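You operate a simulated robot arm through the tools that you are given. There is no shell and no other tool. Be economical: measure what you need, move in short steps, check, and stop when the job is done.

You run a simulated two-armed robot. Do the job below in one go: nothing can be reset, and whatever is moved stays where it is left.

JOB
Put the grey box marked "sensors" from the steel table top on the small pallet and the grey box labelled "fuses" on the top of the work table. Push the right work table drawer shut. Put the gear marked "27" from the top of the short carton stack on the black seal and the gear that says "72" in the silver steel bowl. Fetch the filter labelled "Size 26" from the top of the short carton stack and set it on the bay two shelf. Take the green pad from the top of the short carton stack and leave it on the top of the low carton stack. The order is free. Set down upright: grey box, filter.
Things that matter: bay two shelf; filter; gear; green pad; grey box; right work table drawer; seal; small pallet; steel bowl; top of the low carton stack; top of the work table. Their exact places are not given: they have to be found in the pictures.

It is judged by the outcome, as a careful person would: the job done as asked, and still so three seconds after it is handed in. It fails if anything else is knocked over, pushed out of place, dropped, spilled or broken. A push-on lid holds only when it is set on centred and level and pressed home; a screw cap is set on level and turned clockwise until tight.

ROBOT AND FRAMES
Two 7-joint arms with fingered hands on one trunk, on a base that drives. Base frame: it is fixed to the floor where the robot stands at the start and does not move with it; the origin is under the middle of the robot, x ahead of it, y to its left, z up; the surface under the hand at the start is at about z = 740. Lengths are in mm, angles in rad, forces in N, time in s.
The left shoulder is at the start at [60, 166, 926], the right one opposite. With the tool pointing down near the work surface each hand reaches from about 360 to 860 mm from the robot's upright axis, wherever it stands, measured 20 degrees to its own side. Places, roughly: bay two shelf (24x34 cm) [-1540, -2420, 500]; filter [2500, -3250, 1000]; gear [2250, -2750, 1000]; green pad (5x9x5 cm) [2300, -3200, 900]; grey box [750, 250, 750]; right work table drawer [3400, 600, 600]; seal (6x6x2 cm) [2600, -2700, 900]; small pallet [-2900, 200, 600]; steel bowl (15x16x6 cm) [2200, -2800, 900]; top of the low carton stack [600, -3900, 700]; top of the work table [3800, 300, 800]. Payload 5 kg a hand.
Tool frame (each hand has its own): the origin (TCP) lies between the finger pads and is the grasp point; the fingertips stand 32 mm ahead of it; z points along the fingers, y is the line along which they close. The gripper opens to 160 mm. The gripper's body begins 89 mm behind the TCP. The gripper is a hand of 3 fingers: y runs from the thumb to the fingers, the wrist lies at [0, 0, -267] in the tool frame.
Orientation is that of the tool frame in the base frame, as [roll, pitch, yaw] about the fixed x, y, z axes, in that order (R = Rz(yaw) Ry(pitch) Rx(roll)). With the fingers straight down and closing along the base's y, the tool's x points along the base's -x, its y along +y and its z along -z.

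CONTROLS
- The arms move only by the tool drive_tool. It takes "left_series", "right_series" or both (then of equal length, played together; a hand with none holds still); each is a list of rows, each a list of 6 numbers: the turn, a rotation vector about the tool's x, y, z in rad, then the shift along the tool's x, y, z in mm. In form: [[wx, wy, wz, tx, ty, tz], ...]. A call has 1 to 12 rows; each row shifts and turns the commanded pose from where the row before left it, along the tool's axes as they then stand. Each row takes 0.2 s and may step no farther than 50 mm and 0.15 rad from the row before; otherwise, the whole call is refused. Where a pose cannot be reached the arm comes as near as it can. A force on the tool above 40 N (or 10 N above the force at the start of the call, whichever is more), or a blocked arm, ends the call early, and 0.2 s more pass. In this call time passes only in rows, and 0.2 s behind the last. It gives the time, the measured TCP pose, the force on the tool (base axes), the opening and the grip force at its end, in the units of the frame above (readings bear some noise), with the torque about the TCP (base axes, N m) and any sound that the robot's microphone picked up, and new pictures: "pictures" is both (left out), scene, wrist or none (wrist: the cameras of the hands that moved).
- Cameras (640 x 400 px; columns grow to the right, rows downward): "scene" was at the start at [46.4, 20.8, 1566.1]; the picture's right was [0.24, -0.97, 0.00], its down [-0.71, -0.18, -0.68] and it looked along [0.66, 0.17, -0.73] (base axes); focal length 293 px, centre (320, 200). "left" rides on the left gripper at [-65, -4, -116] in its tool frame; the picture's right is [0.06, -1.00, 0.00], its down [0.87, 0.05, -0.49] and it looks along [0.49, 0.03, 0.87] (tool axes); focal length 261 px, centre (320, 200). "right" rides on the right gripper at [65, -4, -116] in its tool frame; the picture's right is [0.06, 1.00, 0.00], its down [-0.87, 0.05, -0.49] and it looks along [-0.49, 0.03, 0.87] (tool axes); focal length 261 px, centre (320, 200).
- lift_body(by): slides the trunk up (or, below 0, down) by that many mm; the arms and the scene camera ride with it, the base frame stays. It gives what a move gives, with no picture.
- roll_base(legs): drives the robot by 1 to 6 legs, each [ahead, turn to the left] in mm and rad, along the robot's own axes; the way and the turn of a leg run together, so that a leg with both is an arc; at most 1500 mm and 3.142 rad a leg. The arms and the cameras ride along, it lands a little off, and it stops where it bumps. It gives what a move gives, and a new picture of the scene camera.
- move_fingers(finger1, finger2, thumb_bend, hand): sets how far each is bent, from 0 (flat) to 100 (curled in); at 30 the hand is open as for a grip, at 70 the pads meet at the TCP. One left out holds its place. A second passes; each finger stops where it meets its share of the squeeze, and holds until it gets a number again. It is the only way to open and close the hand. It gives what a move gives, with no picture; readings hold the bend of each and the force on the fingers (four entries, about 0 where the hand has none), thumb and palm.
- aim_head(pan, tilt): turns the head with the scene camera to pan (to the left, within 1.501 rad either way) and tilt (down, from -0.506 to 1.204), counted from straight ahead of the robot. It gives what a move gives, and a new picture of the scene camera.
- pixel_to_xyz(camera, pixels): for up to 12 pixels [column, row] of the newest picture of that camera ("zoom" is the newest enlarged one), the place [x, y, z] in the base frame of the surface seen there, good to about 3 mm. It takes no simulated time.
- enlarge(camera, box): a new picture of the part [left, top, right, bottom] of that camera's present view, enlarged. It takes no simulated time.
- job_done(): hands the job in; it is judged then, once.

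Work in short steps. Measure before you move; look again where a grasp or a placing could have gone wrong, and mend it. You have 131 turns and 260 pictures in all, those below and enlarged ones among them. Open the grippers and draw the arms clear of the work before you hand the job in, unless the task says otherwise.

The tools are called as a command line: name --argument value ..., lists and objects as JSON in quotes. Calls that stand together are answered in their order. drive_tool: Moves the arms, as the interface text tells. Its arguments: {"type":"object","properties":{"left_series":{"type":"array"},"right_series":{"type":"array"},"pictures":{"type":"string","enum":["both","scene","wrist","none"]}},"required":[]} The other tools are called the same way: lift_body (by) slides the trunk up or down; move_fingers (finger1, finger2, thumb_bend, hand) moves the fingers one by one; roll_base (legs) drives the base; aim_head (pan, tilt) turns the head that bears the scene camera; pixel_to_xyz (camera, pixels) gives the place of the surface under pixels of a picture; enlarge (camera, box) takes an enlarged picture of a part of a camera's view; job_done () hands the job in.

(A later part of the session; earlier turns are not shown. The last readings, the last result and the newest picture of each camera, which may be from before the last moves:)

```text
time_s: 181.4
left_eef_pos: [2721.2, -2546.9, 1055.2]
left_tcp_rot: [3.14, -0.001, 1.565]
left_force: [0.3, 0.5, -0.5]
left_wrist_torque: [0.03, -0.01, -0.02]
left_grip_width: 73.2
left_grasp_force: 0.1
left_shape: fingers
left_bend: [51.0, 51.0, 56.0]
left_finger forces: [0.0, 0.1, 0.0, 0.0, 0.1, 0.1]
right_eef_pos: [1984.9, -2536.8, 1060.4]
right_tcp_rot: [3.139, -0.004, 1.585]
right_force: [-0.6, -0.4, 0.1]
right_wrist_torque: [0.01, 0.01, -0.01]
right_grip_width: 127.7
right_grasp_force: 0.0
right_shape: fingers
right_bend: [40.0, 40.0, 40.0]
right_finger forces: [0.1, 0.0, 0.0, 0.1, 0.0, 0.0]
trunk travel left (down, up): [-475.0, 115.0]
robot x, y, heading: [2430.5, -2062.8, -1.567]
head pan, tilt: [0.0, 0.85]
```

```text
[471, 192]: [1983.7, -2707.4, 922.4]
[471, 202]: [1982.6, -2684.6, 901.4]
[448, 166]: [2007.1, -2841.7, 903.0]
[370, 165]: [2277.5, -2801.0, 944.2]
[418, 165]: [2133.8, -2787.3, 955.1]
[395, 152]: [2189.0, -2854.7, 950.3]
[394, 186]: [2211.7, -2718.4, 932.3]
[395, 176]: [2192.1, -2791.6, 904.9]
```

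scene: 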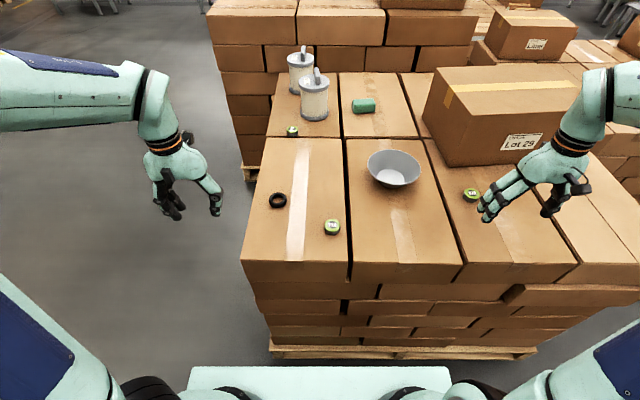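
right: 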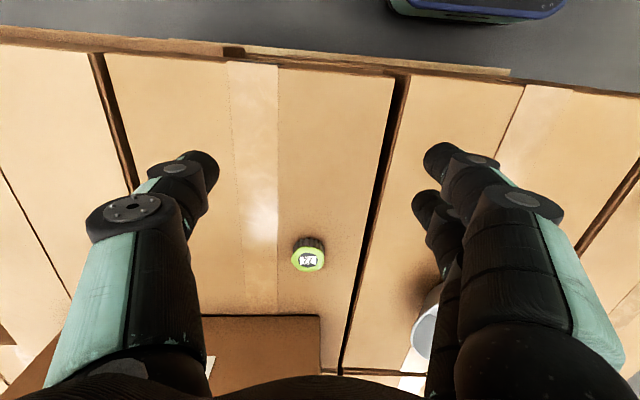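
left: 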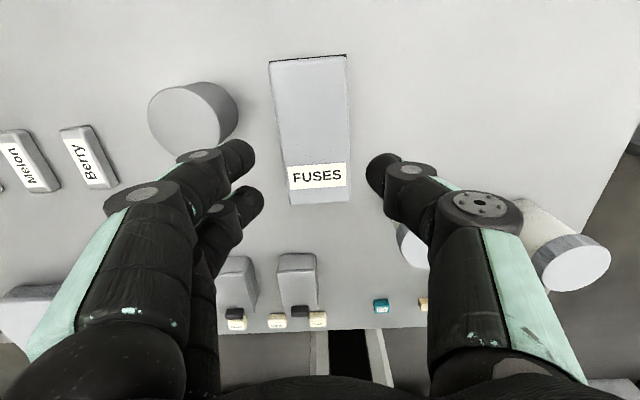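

Gear 72 centre (1983,−2707), z 900–922. I move above and lower to z≈965.

drive_tool --right_series '[[0, 0, 0, -42.5, -1, 0], [0, 0, 0, -42.5, -1, 0], [0, 0, 0, -42.5, -1, 0], [0, 0, 0, -42.5, -1, 0], [0, 0, 0, 0, 0, 48], [0, 0, 0, 0, 0, 47]]' --pictures "both"

```text
time_s: 182.8
left_eef_pos: [2721.4, -2545.9, 1053.8]
left_tcp_rot: [3.141, -0.003, 1.563]
left_force: [-0.1, -0.7, -0.3]
left_wrist_torque: [-0.05, -0.02, 0.0]
left_grip_width: 73.1
left_grasp_force: 0.1
left_shape: fingers
left_bend: [51.0, 51.0, 56.0]
left_finger forces: [0.1, 0.1, 0.0, 0.0, 0.0, 0.0]
right_eef_pos: [1983.7, -2708.3, 965.4]
right_tcp_rot: [-3.141, -0.005, 1.583]
right_force: [0.6, -0.1, -0.6]
right_wrist_torque: [0.01, 0.01, 0.01]
right_grip_width: 127.8
right_grasp_force: 0.0
right_shape: fingers
right_bend: [40.0, 40.0, 40.0]
right_finger forces: [0.1, 0.0, 0.0, 0.0, 0.0, 0.0]
trunk travel left (down, up): [-475.0, 115.0]
robot x, y, heading: [2435.6, -2064.3, -1.569]
head pan, tilt: [0.0, 0.85]
```

scene: 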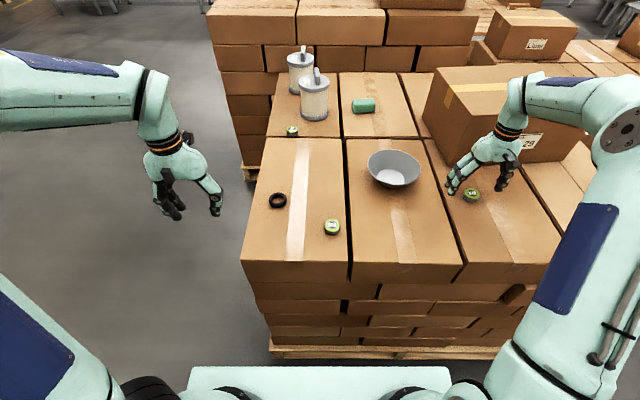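
right: 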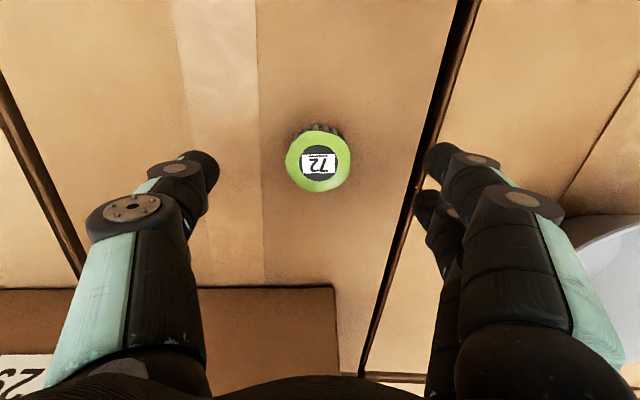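

Centred. I lower to z 937 and close.

drive_tool --right_series '[[0, 0, 0, 0, 0, 15], [0, 0, 0, 0, 0, 13]]' --pictures "none"

move_fingers --hand "right" --finger1 70 --finger2 70 --thumb_bend 70

drive_tool --right_series '[[0, 0, 0, 0, 0, -20], [0, 0, 0, 0, 0, -40], [0, 0, 0, 0, 0, -40]]' --pictures "both"

```text
time_s: 183.4
left_eef_pos: [2721.2, -2544.8, 1054.7]
left_tcp_rot: [3.14, 0.0, 1.564]
left_force: [1.1, 0.2, -0.4]
left_wrist_torque: [-0.02, 0.01, -0.03]
left_grip_width: 72.9
left_grasp_force: 0.1
left_shape: fingers
left_bend: [51.0, 51.0, 56.0]
left_finger forces: [0.0, 0.0, 0.0, 0.0, 0.0, 0.0]
right_eef_pos: [1983.1, -2706.8, 938.2]
right_tcp_rot: [-3.141, -0.003, 1.586]
right_force: [-0.4, -0.4, 1.2]
right_wrist_torque: [-0.02, 0.01, -0.01]
right_grip_width: 128.1
right_grasp_force: 1.2
right_shape: fingers
right_bend: [40.0, 40.0, 40.0]
right_finger forces: [0.1, 0.4, 0.1, 0.0, 0.8, 0.0]
trunk travel left (down, up): [-475.0, 115.0]
robot x, y, heading: [2434.2, -2062.8, -1.566]
head pan, tilt: [0.0, 0.85]
```

```text
time_s: 184.4
left_eef_pos: [2722.5, -2544.9, 1053.9]
left_tcp_rot: [3.14, -0.003, 1.565]
left_force: [-0.5, -0.3, 0.2]
left_wrist_torque: [0.0, -0.01, -0.02]
left_grip_width: 73.0
left_grasp_force: 0.0
left_shape: fingers
left_bend: [51.0, 51.0, 56.0]
left_finger forces: [0.1, 0.0, 0.0, 0.1, 0.0, 0.0]
right_eef_pos: [1983.8, -2706.1, 938.4]
right_tcp_rot: [3.141, -0.002, 1.586]
right_force: [0.7, 1.1, 8.2]
right_wrist_torque: [0.13, -0.07, -0.07]
right_grip_width: 42.1
right_grasp_force: 20.8
right_shape: fingers
right_bend: [63.0, 64.0, 65.0]
right_finger forces: [13.3, 7.6, 0.0, 0.0, 19.4, 0.1]
trunk travel left (down, up): [-475.0, 115.0]
robot x, y, heading: [2436.4, -2060.5, -1.566]
head pan, tilt: [0.0, 0.85]
```

```text
time_s: 185.2
left_eef_pos: [2722.0, -2546.2, 1054.9]
left_tcp_rot: [3.14, -0.002, 1.564]
left_force: [0.2, 0.4, -0.2]
left_wrist_torque: [-0.03, 0.02, 0.0]
left_grip_width: 73.1
left_grasp_force: 0.0
left_shape: fingers
left_bend: [51.0, 51.0, 56.0]
left_finger forces: [0.0, 0.0, 0.1, 0.1, 0.0, 0.1]
right_eef_pos: [1983.3, -2706.4, 1037.0]
right_tcp_rot: [3.141, -0.004, 1.585]
right_force: [-0.5, 0.2, -0.8]
right_wrist_torque: [-0.03, 0.03, -0.03]
right_grip_width: 41.8
right_grasp_force: 15.8
right_shape: fingers
right_bend: [63.0, 64.0, 65.0]
right_finger forces: [8.9, 7.4, 0.0, 0.0, 16.2, 0.1]
trunk travel left (down, up): [-475.0, 115.0]
robot x, y, heading: [2432.9, -2063.8, -1.567]
head pan, tilt: [0.0, 0.85]
```

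scene: 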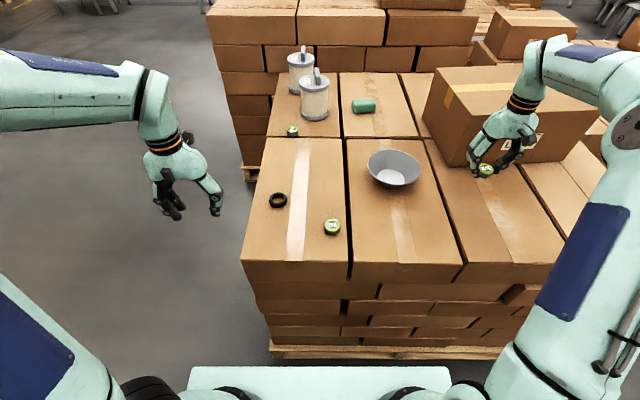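
right: 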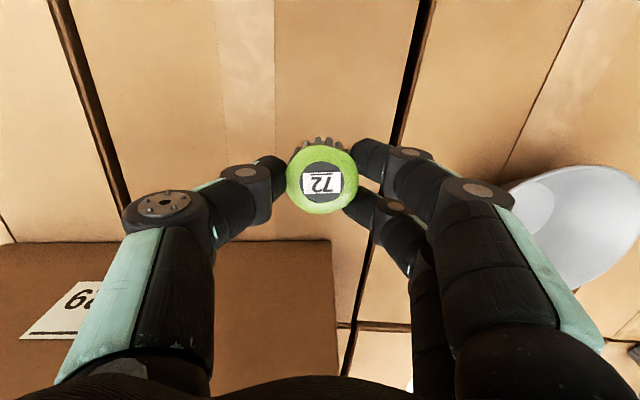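

Gear 72 is held (16 N). I carry it over the bowl centre at (2203,−2788).

drive_tool --right_series '[[0, 0, 0, 0, 45, -10], [0, 0, 0, 0, 45, 0], [0, 0, 0, 0, 45, 0], [0, 0, 0, 0, 45, 0], [0, 0, 0, 0, 41, 0], [0, 0, 0, -42, 0, 0], [0, 0, 0, -39, 0, 0]]' --pictures "both"

```text
time_s: 186.8
left_eef_pos: [2722.0, -2545.4, 1054.0]
left_tcp_rot: [3.14, -0.003, 1.565]
left_force: [0.2, -0.4, -0.2]
left_wrist_torque: [0.01, -0.02, 0.0]
left_grip_width: 73.1
left_grasp_force: 0.1
left_shape: fingers
left_bend: [51.0, 51.0, 56.0]
left_finger forces: [0.0, 0.0, 0.1, 0.0, 0.0, 0.0]
right_eef_pos: [2204.9, -2786.0, 1048.0]
right_tcp_rot: [3.141, -0.004, 1.585]
right_force: [-0.2, -0.8, -1.4]
right_wrist_torque: [0.0, 0.01, 0.01]
right_grip_width: 41.9
right_grasp_force: 15.7
right_shape: fingers
right_bend: [63.0, 64.0, 65.0]
right_finger forces: [8.7, 7.5, 0.1, 0.0, 16.0, 0.1]
trunk travel left (down, up): [-475.0, 115.0]
robot x, y, heading: [2434.1, -2060.3, -1.567]
head pan, tilt: [0.0, 0.85]
```

scene: 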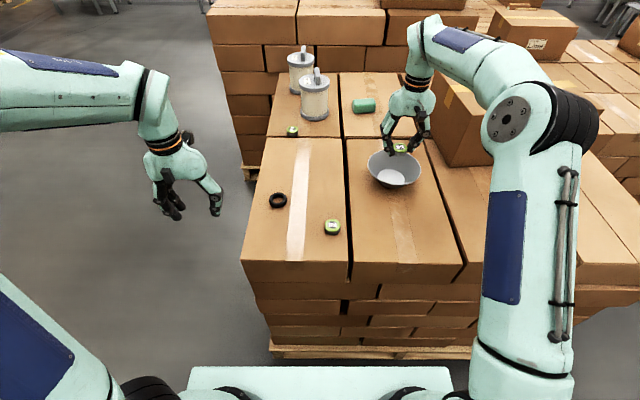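
right: 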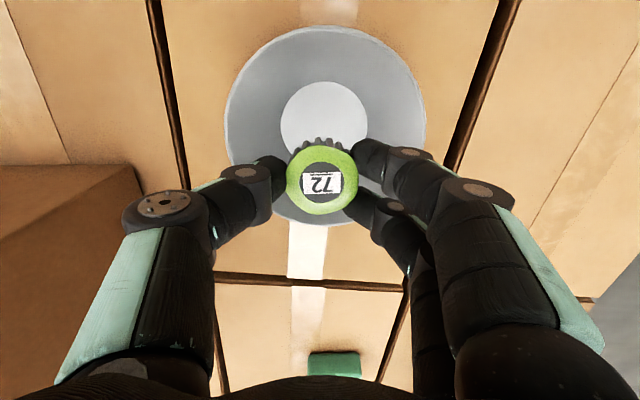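

pixel_to_xyz --camera "right" --pixels '[[320, 100], [325, 28], [226, 115], [424, 118], [290, 110], [362, 110], [325, 84]]'

```text
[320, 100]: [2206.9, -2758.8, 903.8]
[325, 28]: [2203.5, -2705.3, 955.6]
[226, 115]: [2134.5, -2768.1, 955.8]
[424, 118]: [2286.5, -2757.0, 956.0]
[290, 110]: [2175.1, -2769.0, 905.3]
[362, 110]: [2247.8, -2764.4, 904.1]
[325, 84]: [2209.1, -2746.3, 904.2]
```

Bowl centre is (2210,−2782), floor radius ≈37. I nudge +6/+4 and lower the gear to just above the floor.

drive_tool --right_series '[[0, 0, 0, 4, 6, 0], [0, 0, 0, 0, 0, 40], [0, 0, 0, 0, 0, 40], [0, 0, 0, 0, 0, 15], [0, 0, 0, 0, 0, 5]]' --pictures "wrist"

```text
time_s: 188.0
left_eef_pos: [2721.0, -2544.7, 1054.1]
left_tcp_rot: [3.14, -0.002, 1.567]
left_force: [-0.2, -0.7, 0.2]
left_wrist_torque: [0.02, -0.02, 0.0]
left_grip_width: 73.3
left_grasp_force: 0.1
left_shape: fingers
left_bend: [51.0, 51.0, 56.0]
left_finger forces: [0.0, 0.1, 0.0, 0.0, 0.0, 0.0]
right_eef_pos: [2211.0, -2779.9, 946.9]
right_tcp_rot: [3.141, -0.004, 1.582]
right_force: [-0.6, -0.5, -0.9]
right_wrist_torque: [-0.02, -0.01, 0.0]
right_grip_width: 42.1
right_grasp_force: 16.6
right_shape: fingers
right_bend: [63.0, 64.0, 65.0]
right_finger forces: [9.8, 7.4, 0.1, 0.1, 16.0, 0.1]
trunk travel left (down, up): [-475.0, 115.0]
robot x, y, heading: [2438.3, -2065.6, -1.566]
head pan, tilt: [0.0, 0.85]
```

right: 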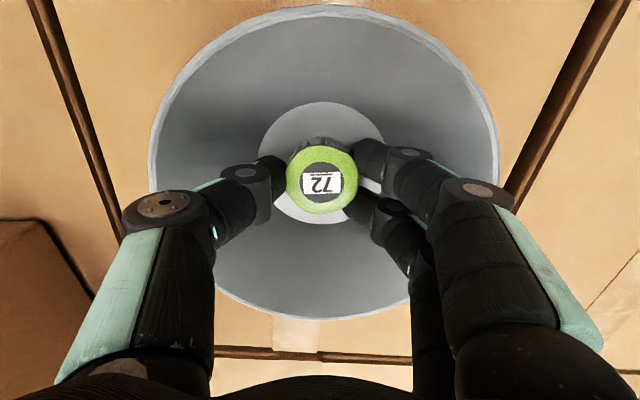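

Centred in the bowl. I release with a slight opening and lift.

move_fingers --hand "right" --finger1 60 --finger2 60 --thumb_bend 61

drive_tool --right_series '[[0, 0, 0, 0, 0, -15], [0, 0, 0, 0, 0, -40], [0, 0, 0, 0, 0, -45]]' --pictures "wrist"

```text
time_s: 189.0
left_eef_pos: [2721.9, -2545.4, 1053.6]
left_tcp_rot: [3.139, -0.003, 1.565]
left_force: [-0.2, -0.6, 0.5]
left_wrist_torque: [-0.03, 0.03, -0.01]
left_grip_width: 72.9
left_grasp_force: 0.1
left_shape: fingers
left_bend: [51.0, 51.0, 56.0]
left_finger forces: [0.1, 0.1, 0.1, 0.0, 0.0, 0.0]
right_eef_pos: [2210.8, -2780.6, 947.3]
right_tcp_rot: [-3.141, -0.004, 1.585]
right_force: [-0.3, -0.1, -0.1]
right_wrist_torque: [-0.03, 0.0, 0.02]
right_grip_width: 46.4
right_grasp_force: 0.2
right_shape: fingers
right_bend: [60.0, 60.0, 61.0]
right_finger forces: [0.5, 0.2, 0.0, 0.0, 0.4, 0.0]
trunk travel left (down, up): [-475.0, 115.0]
robot x, y, heading: [2432.2, -2064.9, -1.566]
head pan, tilt: [0.0, 0.85]
```

```text
time_s: 189.8
left_eef_pos: [2721.0, -2544.6, 1055.3]
left_tcp_rot: [3.139, -0.002, 1.565]
left_force: [0.3, 0.7, 0.3]
left_wrist_torque: [-0.02, 0.02, -0.02]
left_grip_width: 73.0
left_grasp_force: 0.0
left_shape: fingers
left_bend: [51.0, 51.0, 56.0]
left_finger forces: [0.1, 0.1, 0.0, 0.0, 0.0, 0.0]
right_eef_pos: [2211.4, -2778.9, 1048.0]
right_tcp_rot: [3.141, -0.002, 1.587]
right_force: [-0.3, 0.0, 0.1]
right_wrist_torque: [0.01, 0.01, 0.03]
right_grip_width: 46.1
right_grasp_force: 0.1
right_shape: fingers
right_bend: [60.0, 60.0, 61.0]
right_finger forces: [0.0, 0.0, 0.1, 0.0, 0.0, 0.2]
trunk travel left (down, up): [-475.0, 115.0]
robot x, y, heading: [2437.0, -2064.2, -1.572]
head pan, tilt: [0.0, 0.85]
```

right: 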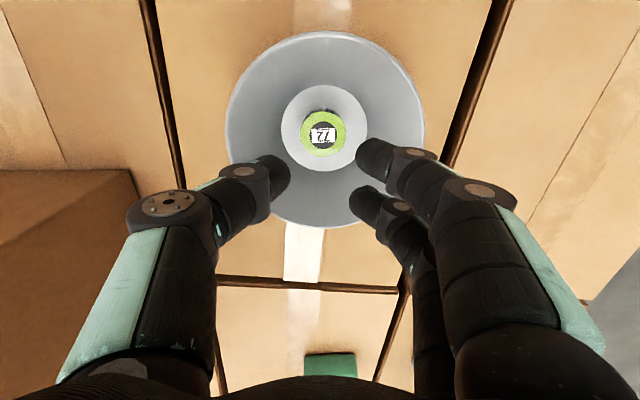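

Gear 72 rests in the bowl. I retract the right arm, raise the trunk 110 mm and drive to the +x side of the stack, facing −x.

drive_tool --right_series '[[0, 0, 0, 47, 0, -3], [0, 0, 0, 47, 0, -3], [0, 0, 0, 47, 0, -3], [0, 0, 0, 47, 0, -3], [0, 0, 0, 47, 0, 0]]' --pictures "none"

lift_body --by 110

roll_base --legs '[[-400, 0], [0, 1.571], [700, 0], [0, -1.571], [1280, 0], [0, -1.571]]'

aim_head --pan 0.0 --tilt 0.8

```text
time_s: 191.0
left_eef_pos: [2721.5, -2545.6, 1055.7]
left_tcp_rot: [3.14, -0.002, 1.566]
left_force: [-0.1, 0.7, -0.3]
left_wrist_torque: [-0.02, 0.01, 0.02]
left_grip_width: 73.0
left_grasp_force: 0.0
left_shape: fingers
left_bend: [51.0, 51.0, 56.0]
left_finger forces: [0.0, 0.0, 0.1, 0.1, 0.0, 0.0]
right_eef_pos: [2208.3, -2543.8, 1060.2]
right_tcp_rot: [3.141, -0.002, 1.585]
right_force: [-0.1, 0.1, 0.0]
right_wrist_torque: [-0.01, 0.01, 0.01]
right_grip_width: 46.1
right_grasp_force: 0.0
right_shape: fingers
right_bend: [60.0, 60.0, 61.0]
right_finger forces: [0.0, 0.1, 0.0, 0.0, 0.1, 0.1]
trunk travel left (down, up): [-475.0, 115.0]
robot x, y, heading: [2435.0, -2062.1, -1.567]
head pan, tilt: [0.0, 0.85]
```

```text
time_s: 192.5
left_eef_pos: [2721.6, -2546.9, 1164.2]
left_tcp_rot: [3.139, -0.002, 1.565]
left_force: [-1.0, -0.2, 0.5]
left_wrist_torque: [-0.01, 0.01, -0.02]
left_grip_width: 73.2
left_grasp_force: 0.0
left_shape: fingers
left_bend: [51.0, 51.0, 56.0]
left_finger forces: [0.1, 0.1, 0.0, 0.1, 0.1, 0.0]
right_eef_pos: [2209.7, -2545.8, 1169.3]
right_tcp_rot: [3.141, -0.003, 1.586]
right_force: [0.1, 0.4, -0.3]
right_wrist_torque: [0.0, 0.01, 0.03]
right_grip_width: 45.9
right_grasp_force: 0.1
right_shape: fingers
right_bend: [60.0, 60.0, 61.0]
right_finger forces: [0.0, 0.1, 0.1, 0.1, 0.0, 0.0]
trunk travel left (down, up): [-585.0, 5.0]
robot x, y, heading: [2434.8, -2068.1, -1.567]
head pan, tilt: [0.0, 0.85]
```

```text
time_s: 216.2
left_eef_pos: [2637.1, -3219.2, 1164.4]
left_tcp_rot: [3.139, -0.001, -0.004]
left_force: [0.4, 0.6, -0.5]
left_wrist_torque: [0.01, -0.01, -0.02]
left_grip_width: 72.9
left_grasp_force: 0.0
left_shape: fingers
left_bend: [51.0, 51.0, 56.0]
left_finger forces: [0.0, 0.0, 0.0, 0.1, 0.1, 0.1]
right_eef_pos: [2635.9, -2708.4, 1168.6]
right_tcp_rot: [-3.14, -0.002, 0.017]
right_force: [-0.8, 0.2, 1.1]
right_wrist_torque: [0.0, -0.01, 0.01]
right_grip_width: 46.3
right_grasp_force: 0.0
right_shape: fingers
right_bend: [60.0, 60.0, 61.0]
right_finger forces: [0.0, 0.0, 0.1, 0.0, 0.0, 0.1]
trunk travel left (down, up): [-585.0, 5.0]
robot x, y, heading: [3116.1, -2929.6, -3.132]
head pan, tilt: [0.0, 0.85]
```

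scene: 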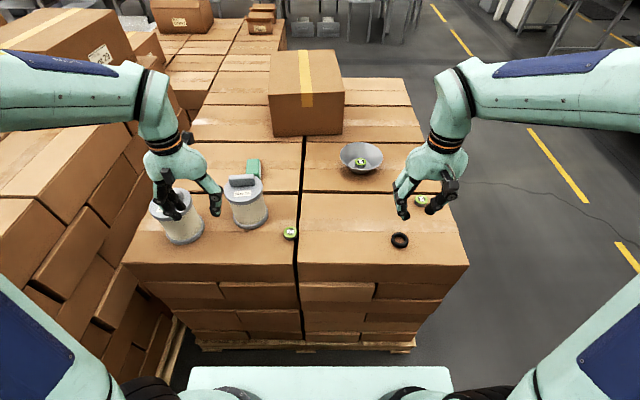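

```text
time_s: 216.9
left_eef_pos: [2635.5, -3220.0, 1163.4]
left_tcp_rot: [3.138, -0.002, -0.004]
left_force: [0.1, 0.5, 1.0]
left_wrist_torque: [0.05, -0.02, 0.0]
left_grip_width: 73.0
left_grasp_force: 0.0
left_shape: fingers
left_bend: [51.0, 51.0, 56.0]
left_finger forces: [0.0, 0.0, 0.0, 0.1, 0.0, 0.1]
right_eef_pos: [2636.2, -2707.1, 1171.0]
right_tcp_rot: [3.141, -0.002, 0.014]
right_force: [0.4, 0.1, 0.5]
right_wrist_torque: [0.0, -0.01, -0.03]
right_grip_width: 46.1
right_grasp_force: 0.0
right_shape: fingers
right_bend: [60.0, 60.0, 61.0]
right_finger forces: [0.0, 0.1, 0.0, 0.1, 0.1, 0.0]
trunk travel left (down, up): [-585.0, 5.0]
robot x, y, heading: [3114.8, -2929.2, -3.137]
head pan, tilt: [0.0, 0.799]
```

scene: 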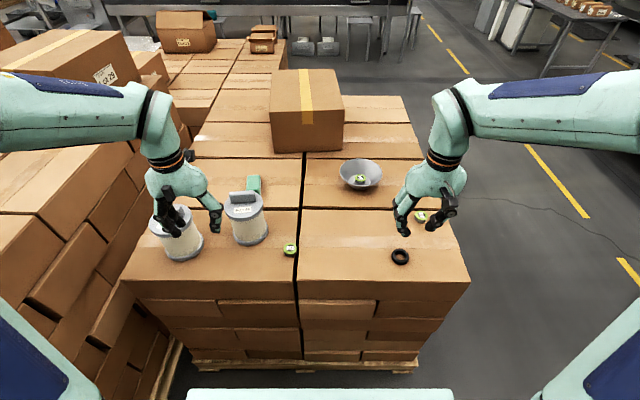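

I measure gear 27 at (290,249), the seal (400,257), filters and pad.

pixel_to_xyz --camera "scene" --pixels '[[290, 245], [290, 254], [400, 251], [400, 263], [392, 257], [408, 257], [245, 205], [245, 197], [253, 181], [253, 190], [185, 218]]'

enlarge --camera "scene" --box '[140, 165, 310, 275]'

```text
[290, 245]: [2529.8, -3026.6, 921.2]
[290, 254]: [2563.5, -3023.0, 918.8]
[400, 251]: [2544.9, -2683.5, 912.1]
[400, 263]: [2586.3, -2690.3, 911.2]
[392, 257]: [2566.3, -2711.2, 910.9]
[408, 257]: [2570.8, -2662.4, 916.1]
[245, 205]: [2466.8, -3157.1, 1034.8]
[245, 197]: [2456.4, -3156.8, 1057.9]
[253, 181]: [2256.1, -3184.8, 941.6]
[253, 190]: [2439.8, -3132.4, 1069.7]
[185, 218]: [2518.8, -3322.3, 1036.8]
```

```text
3.64 times, centred on (225, 220) of scene
```

zoom: 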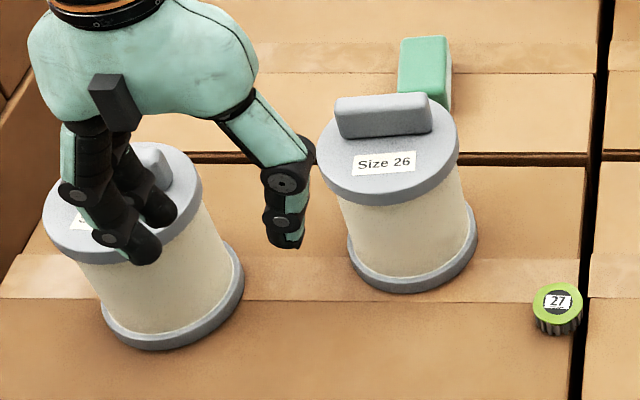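

Gear 27 sits at about (2547,−3025). I shift the left hand aside, then bring the right hand over the gear.

drive_tool --left_series '[[0, 0, 0, 20, 30, 0], [0, 0, 0, 20, 30, 0], [0, 0, 0, 0, 30, 0], [0, 0, 0, 0, 0, 0], [0, 0, 0, 0, 0, 0], [0, 0, 0, 0, 0, 0], [0, 0, 0, 0, 0, 0], [0, 0, 0, 0, 0, 0], [0, 0, 0, 0, 0, 0], [0, 0, 0, 0, 0, 0]]' --right_series '[[0, 0, 0, -10, 40, 0], [0, 0, 0, -10, 40, 0], [0, 0, 0, -10, 40, 0], [0, 0, 0, -10, 40, 0], [0, 0, 0, -10, 40, 0], [0, 0, 0, -10, 40, 0], [0, 0, 0, -10, 40, 0], [0, 0, 0, -12, 36, 0], [0, 0, 0, 0, 0, 45], [0, 0, 0, 0, 0, 45]]' --pictures "both"

move_fingers --hand "right" --finger1 50 --finger2 50 --thumb_bend 50

```text
time_s: 219.1
left_eef_pos: [2675.8, -3311.5, 1163.7]
left_tcp_rot: [3.141, -0.003, -0.004]
left_force: [0.2, 0.2, 0.2]
left_wrist_torque: [0.05, -0.01, -0.03]
left_grip_width: 73.0
left_grasp_force: 0.0
left_shape: fingers
left_bend: [51.0, 51.0, 56.0]
left_finger forces: [0.0, 0.0, 0.0, 0.1, 0.1, 0.0]
right_eef_pos: [2557.8, -3025.3, 1079.2]
right_tcp_rot: [3.141, -0.002, 0.014]
right_force: [-0.3, 0.3, -0.5]
right_wrist_torque: [0.04, -0.04, 0.02]
right_grip_width: 45.7
right_grasp_force: 0.0
right_shape: fingers
right_bend: [60.0, 60.0, 61.0]
right_finger forces: [0.1, 0.1, 0.0, 0.0, 0.0, 0.0]
trunk travel left (down, up): [-585.0, 5.0]
robot x, y, heading: [3122.2, -2928.4, -3.136]
head pan, tilt: [0.0, 0.799]
```

scene: 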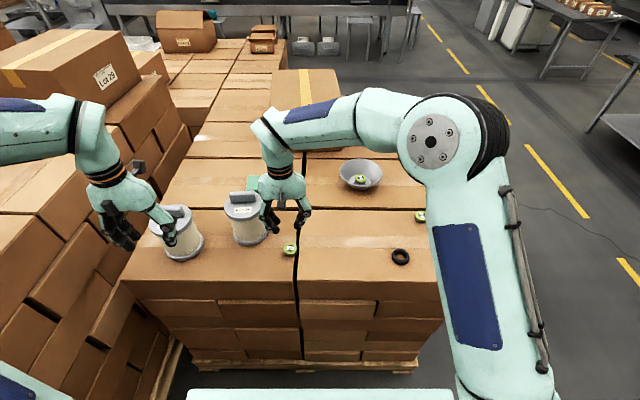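
right: 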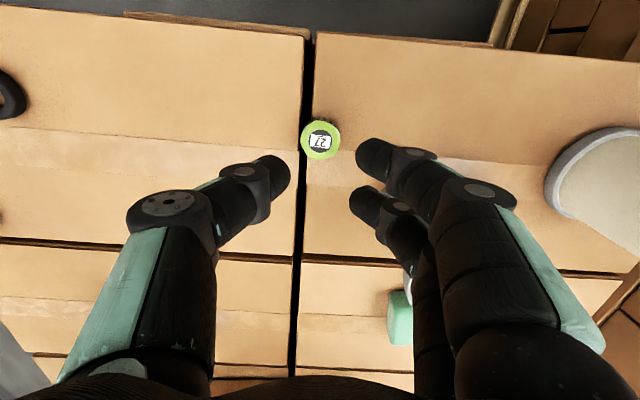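
left: 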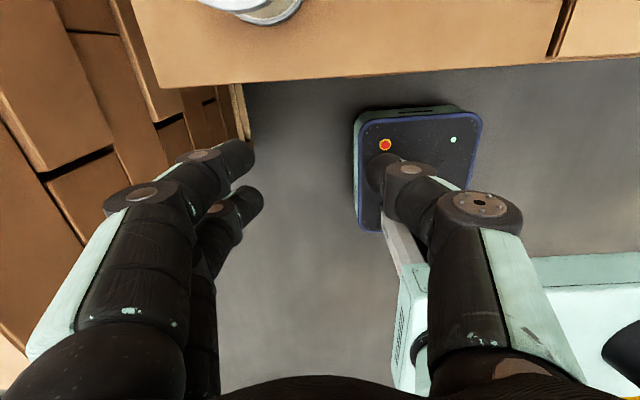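

```text
time_s: 220.1
left_eef_pos: [2675.8, -3309.7, 1165.1]
left_tcp_rot: [3.138, -0.002, -0.003]
left_force: [0.0, 0.2, -0.4]
left_wrist_torque: [0.01, -0.01, 0.04]
left_grip_width: 73.0
left_grasp_force: 0.1
left_shape: fingers
left_bend: [51.0, 51.0, 56.0]
left_finger forces: [0.0, 0.0, 0.1, 0.1, 0.0, 0.0]
right_eef_pos: [2559.9, -3024.4, 1080.2]
right_tcp_rot: [3.141, -0.004, 0.015]
right_force: [-0.3, 0.6, -1.1]
right_wrist_torque: [0.0, 0.03, -0.01]
right_grip_width: 86.6
right_grasp_force: 0.0
right_shape: fingers
right_bend: [50.0, 50.0, 50.0]
right_finger forces: [0.0, 0.0, 0.0, 0.0, 0.0, 0.0]
trunk travel left (down, up): [-585.0, 5.0]
robot x, y, heading: [3121.4, -2928.2, -3.136]
head pan, tilt: [0.0, 0.799]
```

I measure the gear with the wrist camera: it shows at (321,139).

pixel_to_xyz --camera "right" --pixels '[[321, 124], [321, 156], [303, 140], [339, 140], [321, 140], [3, 93]]'

pixel_to_xyz --camera "scene" --pixels '[[391, 257], [409, 257], [400, 249], [400, 265], [400, 256]]'

```text
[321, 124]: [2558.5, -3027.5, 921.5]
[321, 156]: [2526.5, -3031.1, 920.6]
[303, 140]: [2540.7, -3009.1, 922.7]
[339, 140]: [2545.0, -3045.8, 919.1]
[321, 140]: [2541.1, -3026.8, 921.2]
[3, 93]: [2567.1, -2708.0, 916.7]
```

```text
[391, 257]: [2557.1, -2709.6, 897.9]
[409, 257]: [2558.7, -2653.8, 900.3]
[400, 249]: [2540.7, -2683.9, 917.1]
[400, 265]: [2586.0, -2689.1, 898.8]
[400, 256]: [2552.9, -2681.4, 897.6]
```

Gear centre (2542,−3027). I centre and descend, then close and lift.

drive_tool --right_series '[[0, 0, 0, -17, 2.5, 0], [0, 0, 0, 0, 0, 45], [0, 0, 0, 0, 0, 45], [0, 0, 0, 0, 0, 37], [0, 0, 0, 0, 0, 15]]' --pictures "wrist"

move_fingers --hand "right" --finger1 70 --finger2 70 --thumb_bend 70

drive_tool --right_series '[[0, 0, 0, 0, 0, -20], [0, 0, 0, 0, 0, -40], [0, 0, 0, 0, 0, -40]]' --pictures "both"

```text
time_s: 221.3
left_eef_pos: [2676.2, -3310.3, 1166.1]
left_tcp_rot: [3.14, -0.002, -0.003]
left_force: [0.5, -0.5, -0.3]
left_wrist_torque: [-0.02, -0.02, 0.02]
left_grip_width: 73.0
left_grasp_force: 0.1
left_shape: fingers
left_bend: [51.0, 51.0, 56.0]
left_finger forces: [0.0, 0.0, 0.1, 0.0, 0.0, 0.0]
right_eef_pos: [2542.8, -3028.4, 940.8]
right_tcp_rot: [3.139, 0.0, 0.015]
right_force: [0.2, -0.9, 12.4]
right_wrist_torque: [0.36, -0.01, -0.03]
right_grip_width: 86.9
right_grasp_force: 6.4
right_shape: fingers
right_bend: [50.0, 50.0, 50.0]
right_finger forces: [1.6, 1.2, 0.1, 0.1, 9.1, 0.0]
trunk travel left (down, up): [-585.0, 5.0]
robot x, y, heading: [3118.8, -2933.3, -3.135]
head pan, tilt: [0.0, 0.799]
```

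right: 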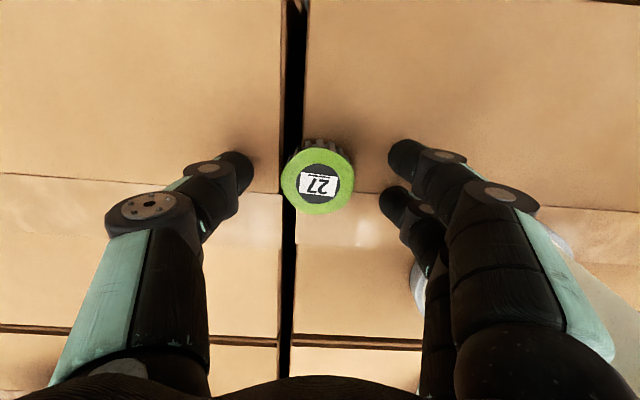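

```text
time_s: 222.3
left_eef_pos: [2674.6, -3311.7, 1165.0]
left_tcp_rot: [3.139, -0.001, -0.003]
left_force: [0.1, -0.3, 0.9]
left_wrist_torque: [-0.04, 0.06, -0.01]
left_grip_width: 73.0
left_grasp_force: 0.0
left_shape: fingers
left_bend: [51.0, 51.0, 56.0]
left_finger forces: [0.0, 0.0, 0.0, 0.0, 0.0, 0.1]
right_eef_pos: [2542.4, -3026.7, 938.1]
right_tcp_rot: [3.141, -0.004, 0.014]
right_force: [-0.1, -0.9, 0.9]
right_wrist_torque: [-0.04, 0.03, 0.0]
right_grip_width: 41.1
right_grasp_force: 15.7
right_shape: fingers
right_bend: [63.0, 63.0, 65.0]
right_finger forces: [7.2, 8.9, 0.1, 0.0, 16.1, 0.0]
trunk travel left (down, up): [-585.0, 5.0]
robot x, y, heading: [3117.3, -2927.4, -3.134]
head pan, tilt: [0.0, 0.799]
```

```text
time_s: 223.1
left_eef_pos: [2675.9, -3309.8, 1164.3]
left_tcp_rot: [3.139, -0.001, -0.003]
left_force: [-0.1, 0.6, -0.5]
left_wrist_torque: [-0.03, -0.01, -0.02]
left_grip_width: 73.1
left_grasp_force: 0.1
left_shape: fingers
left_bend: [51.0, 51.0, 56.0]
left_finger forces: [0.1, 0.1, 0.0, 0.0, 0.0, 0.0]
right_eef_pos: [2543.7, -3028.1, 1039.8]
right_tcp_rot: [-3.141, -0.002, 0.015]
right_force: [0.3, 0.0, -0.5]
right_wrist_torque: [0.01, 0.02, 0.02]
right_grip_width: 40.8
right_grasp_force: 16.0
right_shape: fingers
right_bend: [63.0, 63.0, 65.0]
right_finger forces: [7.1, 9.0, 0.0, 0.0, 16.2, 0.1]
trunk travel left (down, up): [-585.0, 5.0]
robot x, y, heading: [3118.0, -2929.5, -3.134]
head pan, tilt: [0.0, 0.799]
```

scene: 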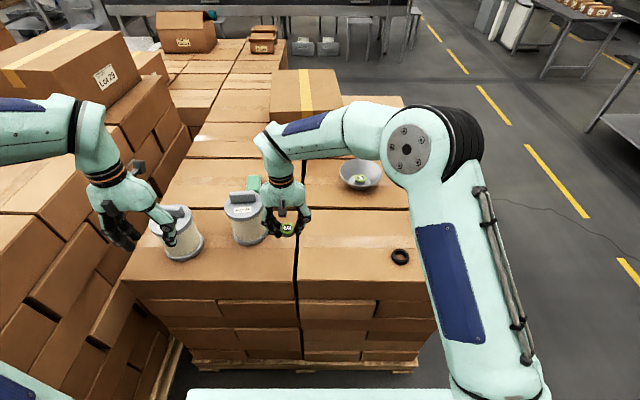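
right: 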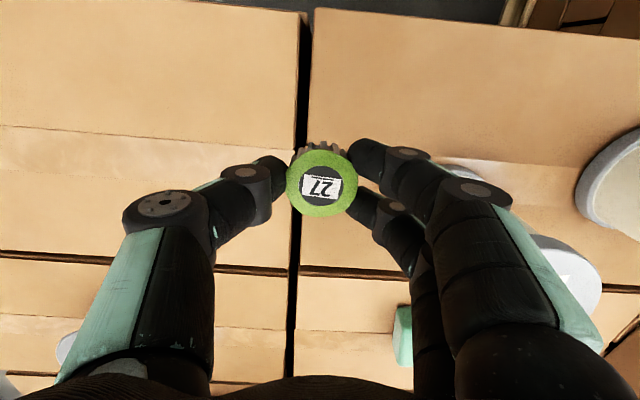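

Gear 27 is held. I carry it over the seal near (2563,−2683).

drive_tool --right_series '[[0, 0, 0, 3, -43, 0], [0, 0, 0, 3, -43, 0], [0, 0, 0, 3, -43, 0], [0, 0, 0, 3, -43, 0], [0, 0, 0, 3, -43, 0], [0, 0, 0, 3, -43, 0], [0, 0, 0, 3, -43, 0], [0, 0, 0, 3, -44, 0]]' --pictures "wrist"

```text
time_s: 224.9
left_eef_pos: [2675.4, -3309.4, 1165.9]
left_tcp_rot: [3.139, -0.001, -0.005]
left_force: [0.6, 0.1, 0.0]
left_wrist_torque: [0.03, -0.01, -0.01]
left_grip_width: 73.0
left_grasp_force: 0.1
left_shape: fingers
left_bend: [51.0, 51.0, 56.0]
left_finger forces: [0.0, 0.0, 0.0, 0.0, 0.1, 0.1]
right_eef_pos: [2561.9, -2680.5, 1038.1]
right_tcp_rot: [3.141, -0.005, 0.015]
right_force: [1.0, 0.7, -1.7]
right_wrist_torque: [-0.01, -0.02, -0.02]
right_grip_width: 40.5
right_grasp_force: 16.7
right_shape: fingers
right_bend: [64.0, 63.0, 65.0]
right_finger forces: [7.3, 9.2, 0.1, 0.0, 16.1, 0.0]
trunk travel left (down, up): [-585.0, 5.0]
robot x, y, heading: [3119.0, -2933.6, -3.132]
head pan, tilt: [0.0, 0.799]
```

right: 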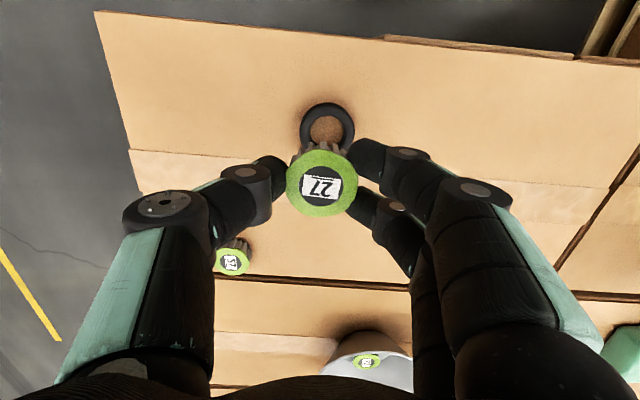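

enlarge --camera "right" --box '[270, 80, 380, 220]'

pixel_to_xyz --camera "right" --pixels '[[327, 103], [327, 110], [300, 128], [354, 128], [306, 128], [348, 128], [326, 128]]'

```text
2.86 times, centred on (325, 150) of right
```

zoom: 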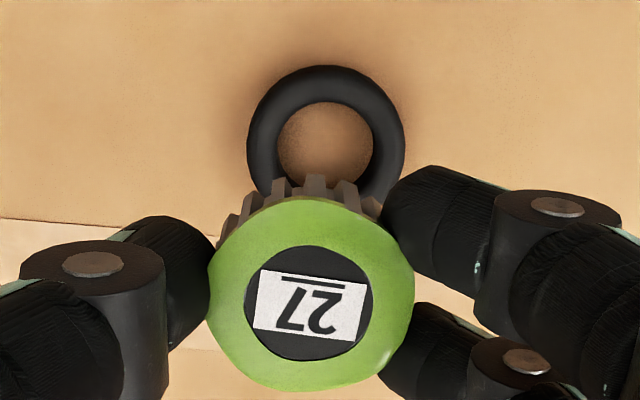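

```text
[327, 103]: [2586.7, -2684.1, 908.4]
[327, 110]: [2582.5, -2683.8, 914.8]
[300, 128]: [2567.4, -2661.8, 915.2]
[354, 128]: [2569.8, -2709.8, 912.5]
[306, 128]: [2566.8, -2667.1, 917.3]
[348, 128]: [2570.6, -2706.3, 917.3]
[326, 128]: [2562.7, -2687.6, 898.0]
```

Seal centre ≈ (2563,−2685.5), top z 917. I nudge 5 mm and lower the gear to just above the seal.

drive_tool --right_series '[[0, 0, 0, 1, 5, 0], [0, 0, 0, 0, 0, 40], [0, 0, 0, 0, 0, 36]]' --pictures "wrist"

enlarge --camera "right" --box '[250, 80, 400, 240]'

enlarge --camera "scene" --box '[365, 215, 435, 275]'

```text
time_s: 225.7
left_eef_pos: [2675.6, -3309.3, 1165.2]
left_tcp_rot: [3.141, -0.002, -0.005]
left_force: [0.1, 0.6, -0.7]
left_wrist_torque: [0.0, 0.01, 0.03]
left_grip_width: 73.2
left_grasp_force: 0.1
left_shape: fingers
left_bend: [51.0, 51.0, 56.0]
left_finger forces: [0.0, 0.0, 0.0, 0.0, 0.0, 0.0]
right_eef_pos: [2561.3, -2685.6, 961.9]
right_tcp_rot: [3.141, -0.003, 0.013]
right_force: [0.8, 0.0, -1.7]
right_wrist_torque: [-0.06, 0.01, -0.04]
right_grip_width: 40.5
right_grasp_force: 16.1
right_shape: fingers
right_bend: [64.0, 63.0, 65.0]
right_finger forces: [7.3, 9.2, 0.0, 0.1, 16.0, 0.0]
trunk travel left (down, up): [-585.0, 5.0]
robot x, y, heading: [3118.0, -2931.3, -3.14]
head pan, tilt: [0.0, 0.799]
```

right: 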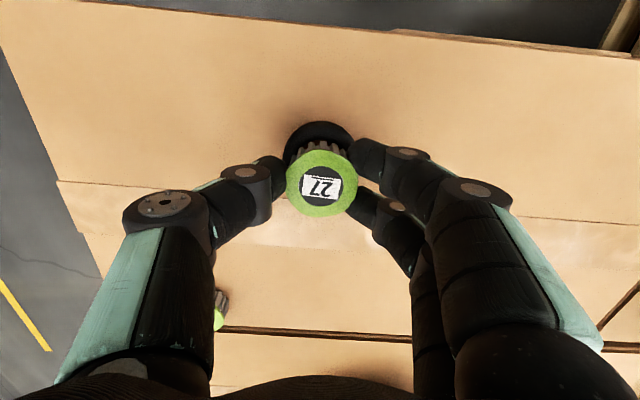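

```text
2.50 times, centred on (325, 160) of right
```

zoom: 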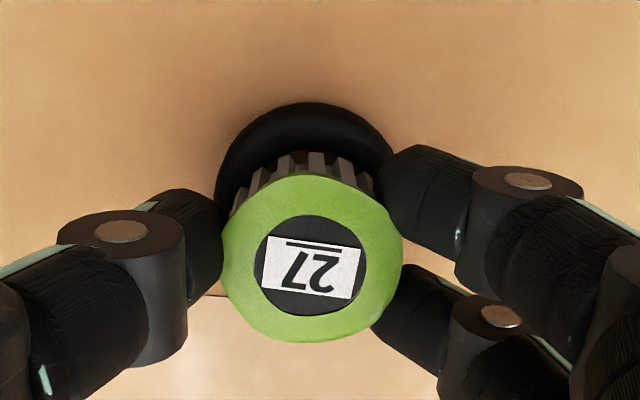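

```text
6.67 times, centred on (400, 245) of scene
```

zoom: 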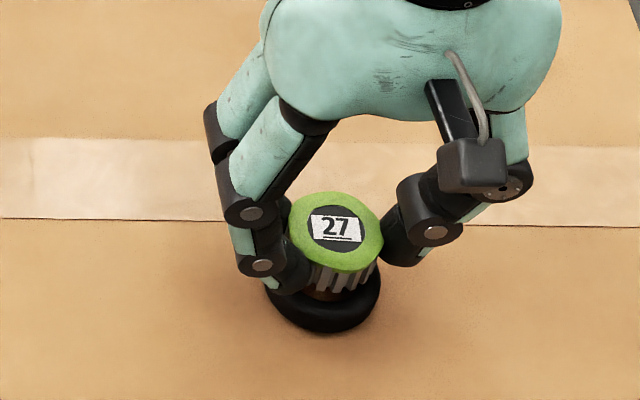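

Alignment looks good; I shift +2 mm in x and settle the gear onto the seal.

drive_tool --right_series '[[0, 0, 0, 2, 0, 2], [0, 0, 0, 0, 0, 2], [0, 0, 0, 0, 0, 2]]' --pictures "none"

```text
time_s: 226.5
left_eef_pos: [2675.4, -3309.9, 1165.0]
left_tcp_rot: [3.139, -0.003, -0.003]
left_force: [0.6, 0.3, -0.1]
left_wrist_torque: [-0.01, -0.02, 0.01]
left_grip_width: 73.1
left_grasp_force: 0.1
left_shape: fingers
left_bend: [51.0, 51.0, 56.0]
left_finger forces: [0.0, 0.1, 0.1, 0.0, 0.0, 0.1]
right_eef_pos: [2564.6, -2687.1, 955.7]
right_tcp_rot: [-3.141, -0.004, 0.016]
right_force: [0.1, 0.1, -1.3]
right_wrist_torque: [0.03, -0.02, 0.01]
right_grip_width: 40.7
right_grasp_force: 16.3
right_shape: fingers
right_bend: [64.0, 63.0, 65.0]
right_finger forces: [7.2, 9.1, 0.0, 0.0, 16.0, 0.1]
trunk travel left (down, up): [-585.0, 5.0]
robot x, y, heading: [3122.8, -2930.7, -3.136]
head pan, tilt: [0.0, 0.799]
```

No contact yet; I lower in 1 mm steps and look.

drive_tool --right_series '[[0, 0, 0, 0, 0, 1.5], [0, 0, 0, 0, 0, 1.5]]' --pictures "wrist"

enlarge --camera "scene" --box '[365, 215, 435, 275]'

```text
time_s: 227.1
left_eef_pos: [2675.2, -3310.2, 1165.9]
left_tcp_rot: [3.139, -0.002, -0.003]
left_force: [0.4, 0.1, 0.4]
left_wrist_torque: [-0.02, 0.02, -0.02]
left_grip_width: 73.1
left_grasp_force: 0.1
left_shape: fingers
left_bend: [51.0, 51.0, 56.0]
left_finger forces: [0.1, 0.0, 0.0, 0.0, 0.0, 0.1]
right_eef_pos: [2564.4, -2687.4, 953.9]
right_tcp_rot: [-3.14, -0.002, 0.016]
right_force: [-0.7, 0.4, 6.2]
right_wrist_torque: [-0.03, 0.05, 0.02]
right_grip_width: 40.4
right_grasp_force: 17.1
right_shape: fingers
right_bend: [64.0, 63.0, 65.0]
right_finger forces: [7.7, 9.6, 0.1, 0.0, 17.3, 0.0]
trunk travel left (down, up): [-585.0, 5.0]
robot x, y, heading: [3120.7, -2932.3, -3.139]
head pan, tilt: [0.0, 0.799]
```

right: 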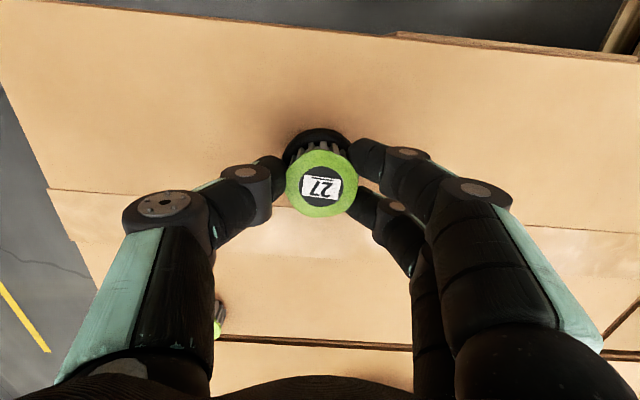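

```text
6.67 times, centred on (400, 245) of scene
```

zoom: 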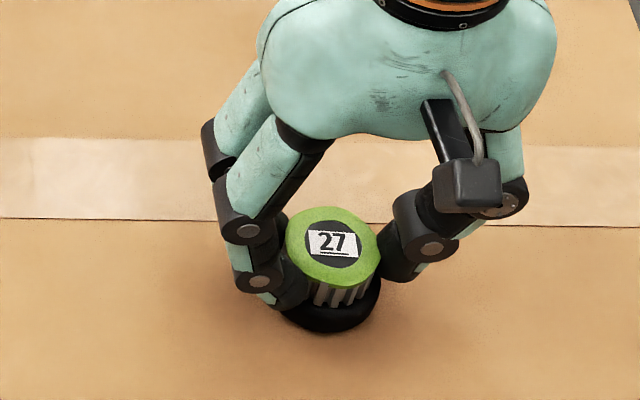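

Contact (6 N), gear rests centred on the seal. I open slightly and lift straight up.

move_fingers --hand "right" --finger1 60 --finger2 60 --thumb_bend 61

drive_tool --right_series '[[0, 0, 0, 0, 0, -10], [0, 0, 0, 0, 0, -40], [0, 0, 0, 0, 0, -45], [0, 0, 0, 0, 0, -45], [0, 0, 0, 0, 0, -45]]' --pictures "both"

enlarge --camera "right" --box '[250, 80, 400, 240]'

```text
time_s: 228.1
left_eef_pos: [2675.1, -3310.6, 1165.4]
left_tcp_rot: [3.14, 0.0, -0.003]
left_force: [-0.3, 0.4, 0.5]
left_wrist_torque: [0.02, 0.02, 0.01]
left_grip_width: 73.1
left_grasp_force: 0.0
left_shape: fingers
left_bend: [51.0, 51.0, 56.0]
left_finger forces: [0.1, 0.0, 0.1, 0.0, 0.1, 0.1]
right_eef_pos: [2564.3, -2686.8, 953.0]
right_tcp_rot: [-3.141, -0.005, 0.014]
right_force: [-0.2, 0.8, -1.0]
right_wrist_torque: [0.03, -0.03, 0.01]
right_grip_width: 46.3
right_grasp_force: 1.3
right_shape: fingers
right_bend: [60.0, 60.0, 61.0]
right_finger forces: [0.0, 0.3, 0.0, 0.1, 1.0, 0.1]
trunk travel left (down, up): [-585.0, 5.0]
robot x, y, heading: [3120.2, -2932.5, -3.133]
head pan, tilt: [0.0, 0.799]
```

```text
time_s: 229.3
left_eef_pos: [2675.8, -3311.0, 1166.3]
left_tcp_rot: [3.14, 0.0, -0.003]
left_force: [-0.1, 0.0, 0.2]
left_wrist_torque: [0.0, -0.04, 0.0]
left_grip_width: 72.9
left_grasp_force: 0.0
left_shape: fingers
left_bend: [51.0, 51.0, 56.0]
left_finger forces: [0.0, 0.0, 0.0, 0.0, 0.1, 0.0]
right_eef_pos: [2564.8, -2687.1, 1136.0]
right_tcp_rot: [-3.141, -0.003, 0.016]
right_force: [0.2, 0.2, 0.0]
right_wrist_torque: [0.02, 0.02, -0.01]
right_grip_width: 45.7
right_grasp_force: 0.0
right_shape: fingers
right_bend: [60.0, 60.0, 61.0]
right_finger forces: [0.0, 0.0, 0.0, 0.1, 0.0, 0.0]
trunk travel left (down, up): [-585.0, 5.0]
robot x, y, heading: [3117.8, -2931.4, -3.139]
head pan, tilt: [0.0, 0.799]
```

scene: 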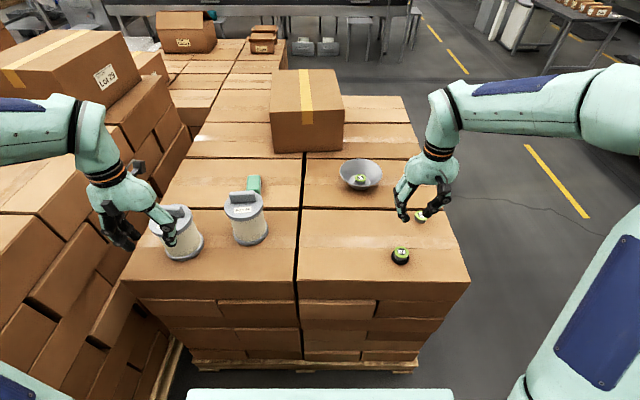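
right: 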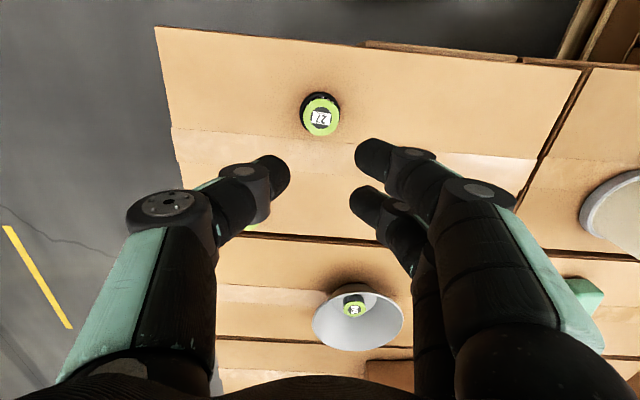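

```text
2.50 times, centred on (325, 160) of right
```

zoom: 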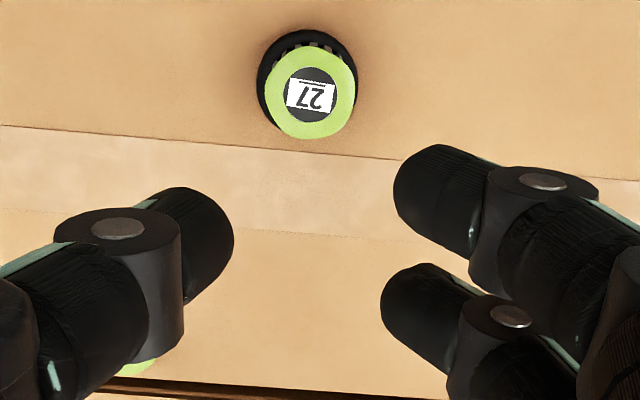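

Gear 27 sits on the seal. Before choosing the filter grasp I look toward bay two (straight ahead, ~4.6 m) and the low carton stack.

aim_head --pan -0.1 --tilt 0.25

enlarge --camera "scene" --box '[200, 80, 440, 230]'

```text
time_s: 230.2
left_eef_pos: [2675.4, -3310.3, 1164.6]
left_tcp_rot: [-3.141, -0.001, -0.003]
left_force: [-0.2, 0.1, 0.2]
left_wrist_torque: [-0.01, 0.0, -0.01]
left_grip_width: 73.3
left_grasp_force: 0.1
left_shape: fingers
left_bend: [51.0, 51.0, 56.0]
left_finger forces: [0.1, 0.0, 0.1, 0.0, 0.0, 0.1]
right_eef_pos: [2563.3, -2687.5, 1135.4]
right_tcp_rot: [3.142, -0.001, 0.016]
right_force: [0.3, 0.7, -0.5]
right_wrist_torque: [-0.01, 0.0, -0.01]
right_grip_width: 45.6
right_grasp_force: 0.2
right_shape: fingers
right_bend: [60.0, 60.0, 61.0]
right_finger forces: [0.1, 0.0, 0.1, 0.0, 0.1, 0.0]
trunk travel left (down, up): [-585.0, 5.0]
robot x, y, heading: [3122.3, -2929.3, -3.138]
head pan, tilt: [-0.099, 0.25]
```

scene: 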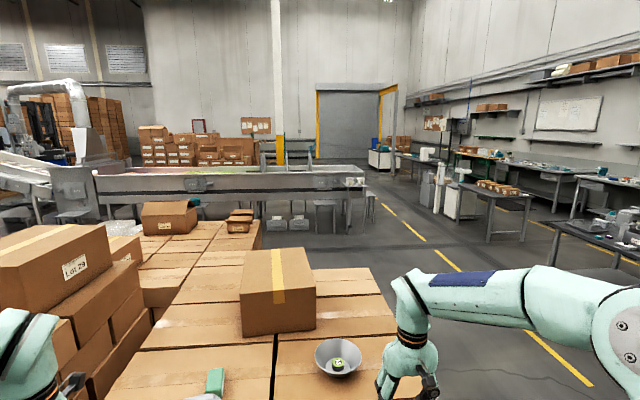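

```text
2.67 times, centred on (320, 155) of scene
```

zoom: 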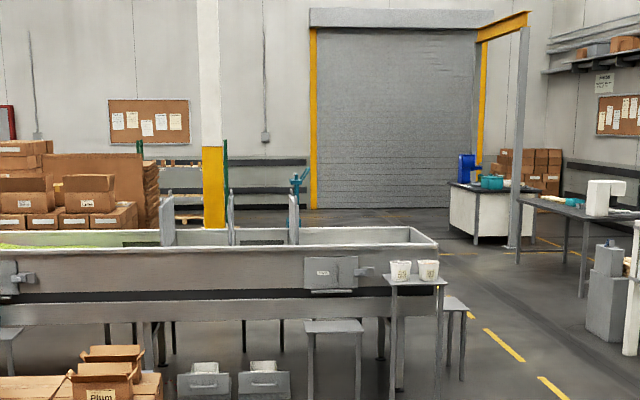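

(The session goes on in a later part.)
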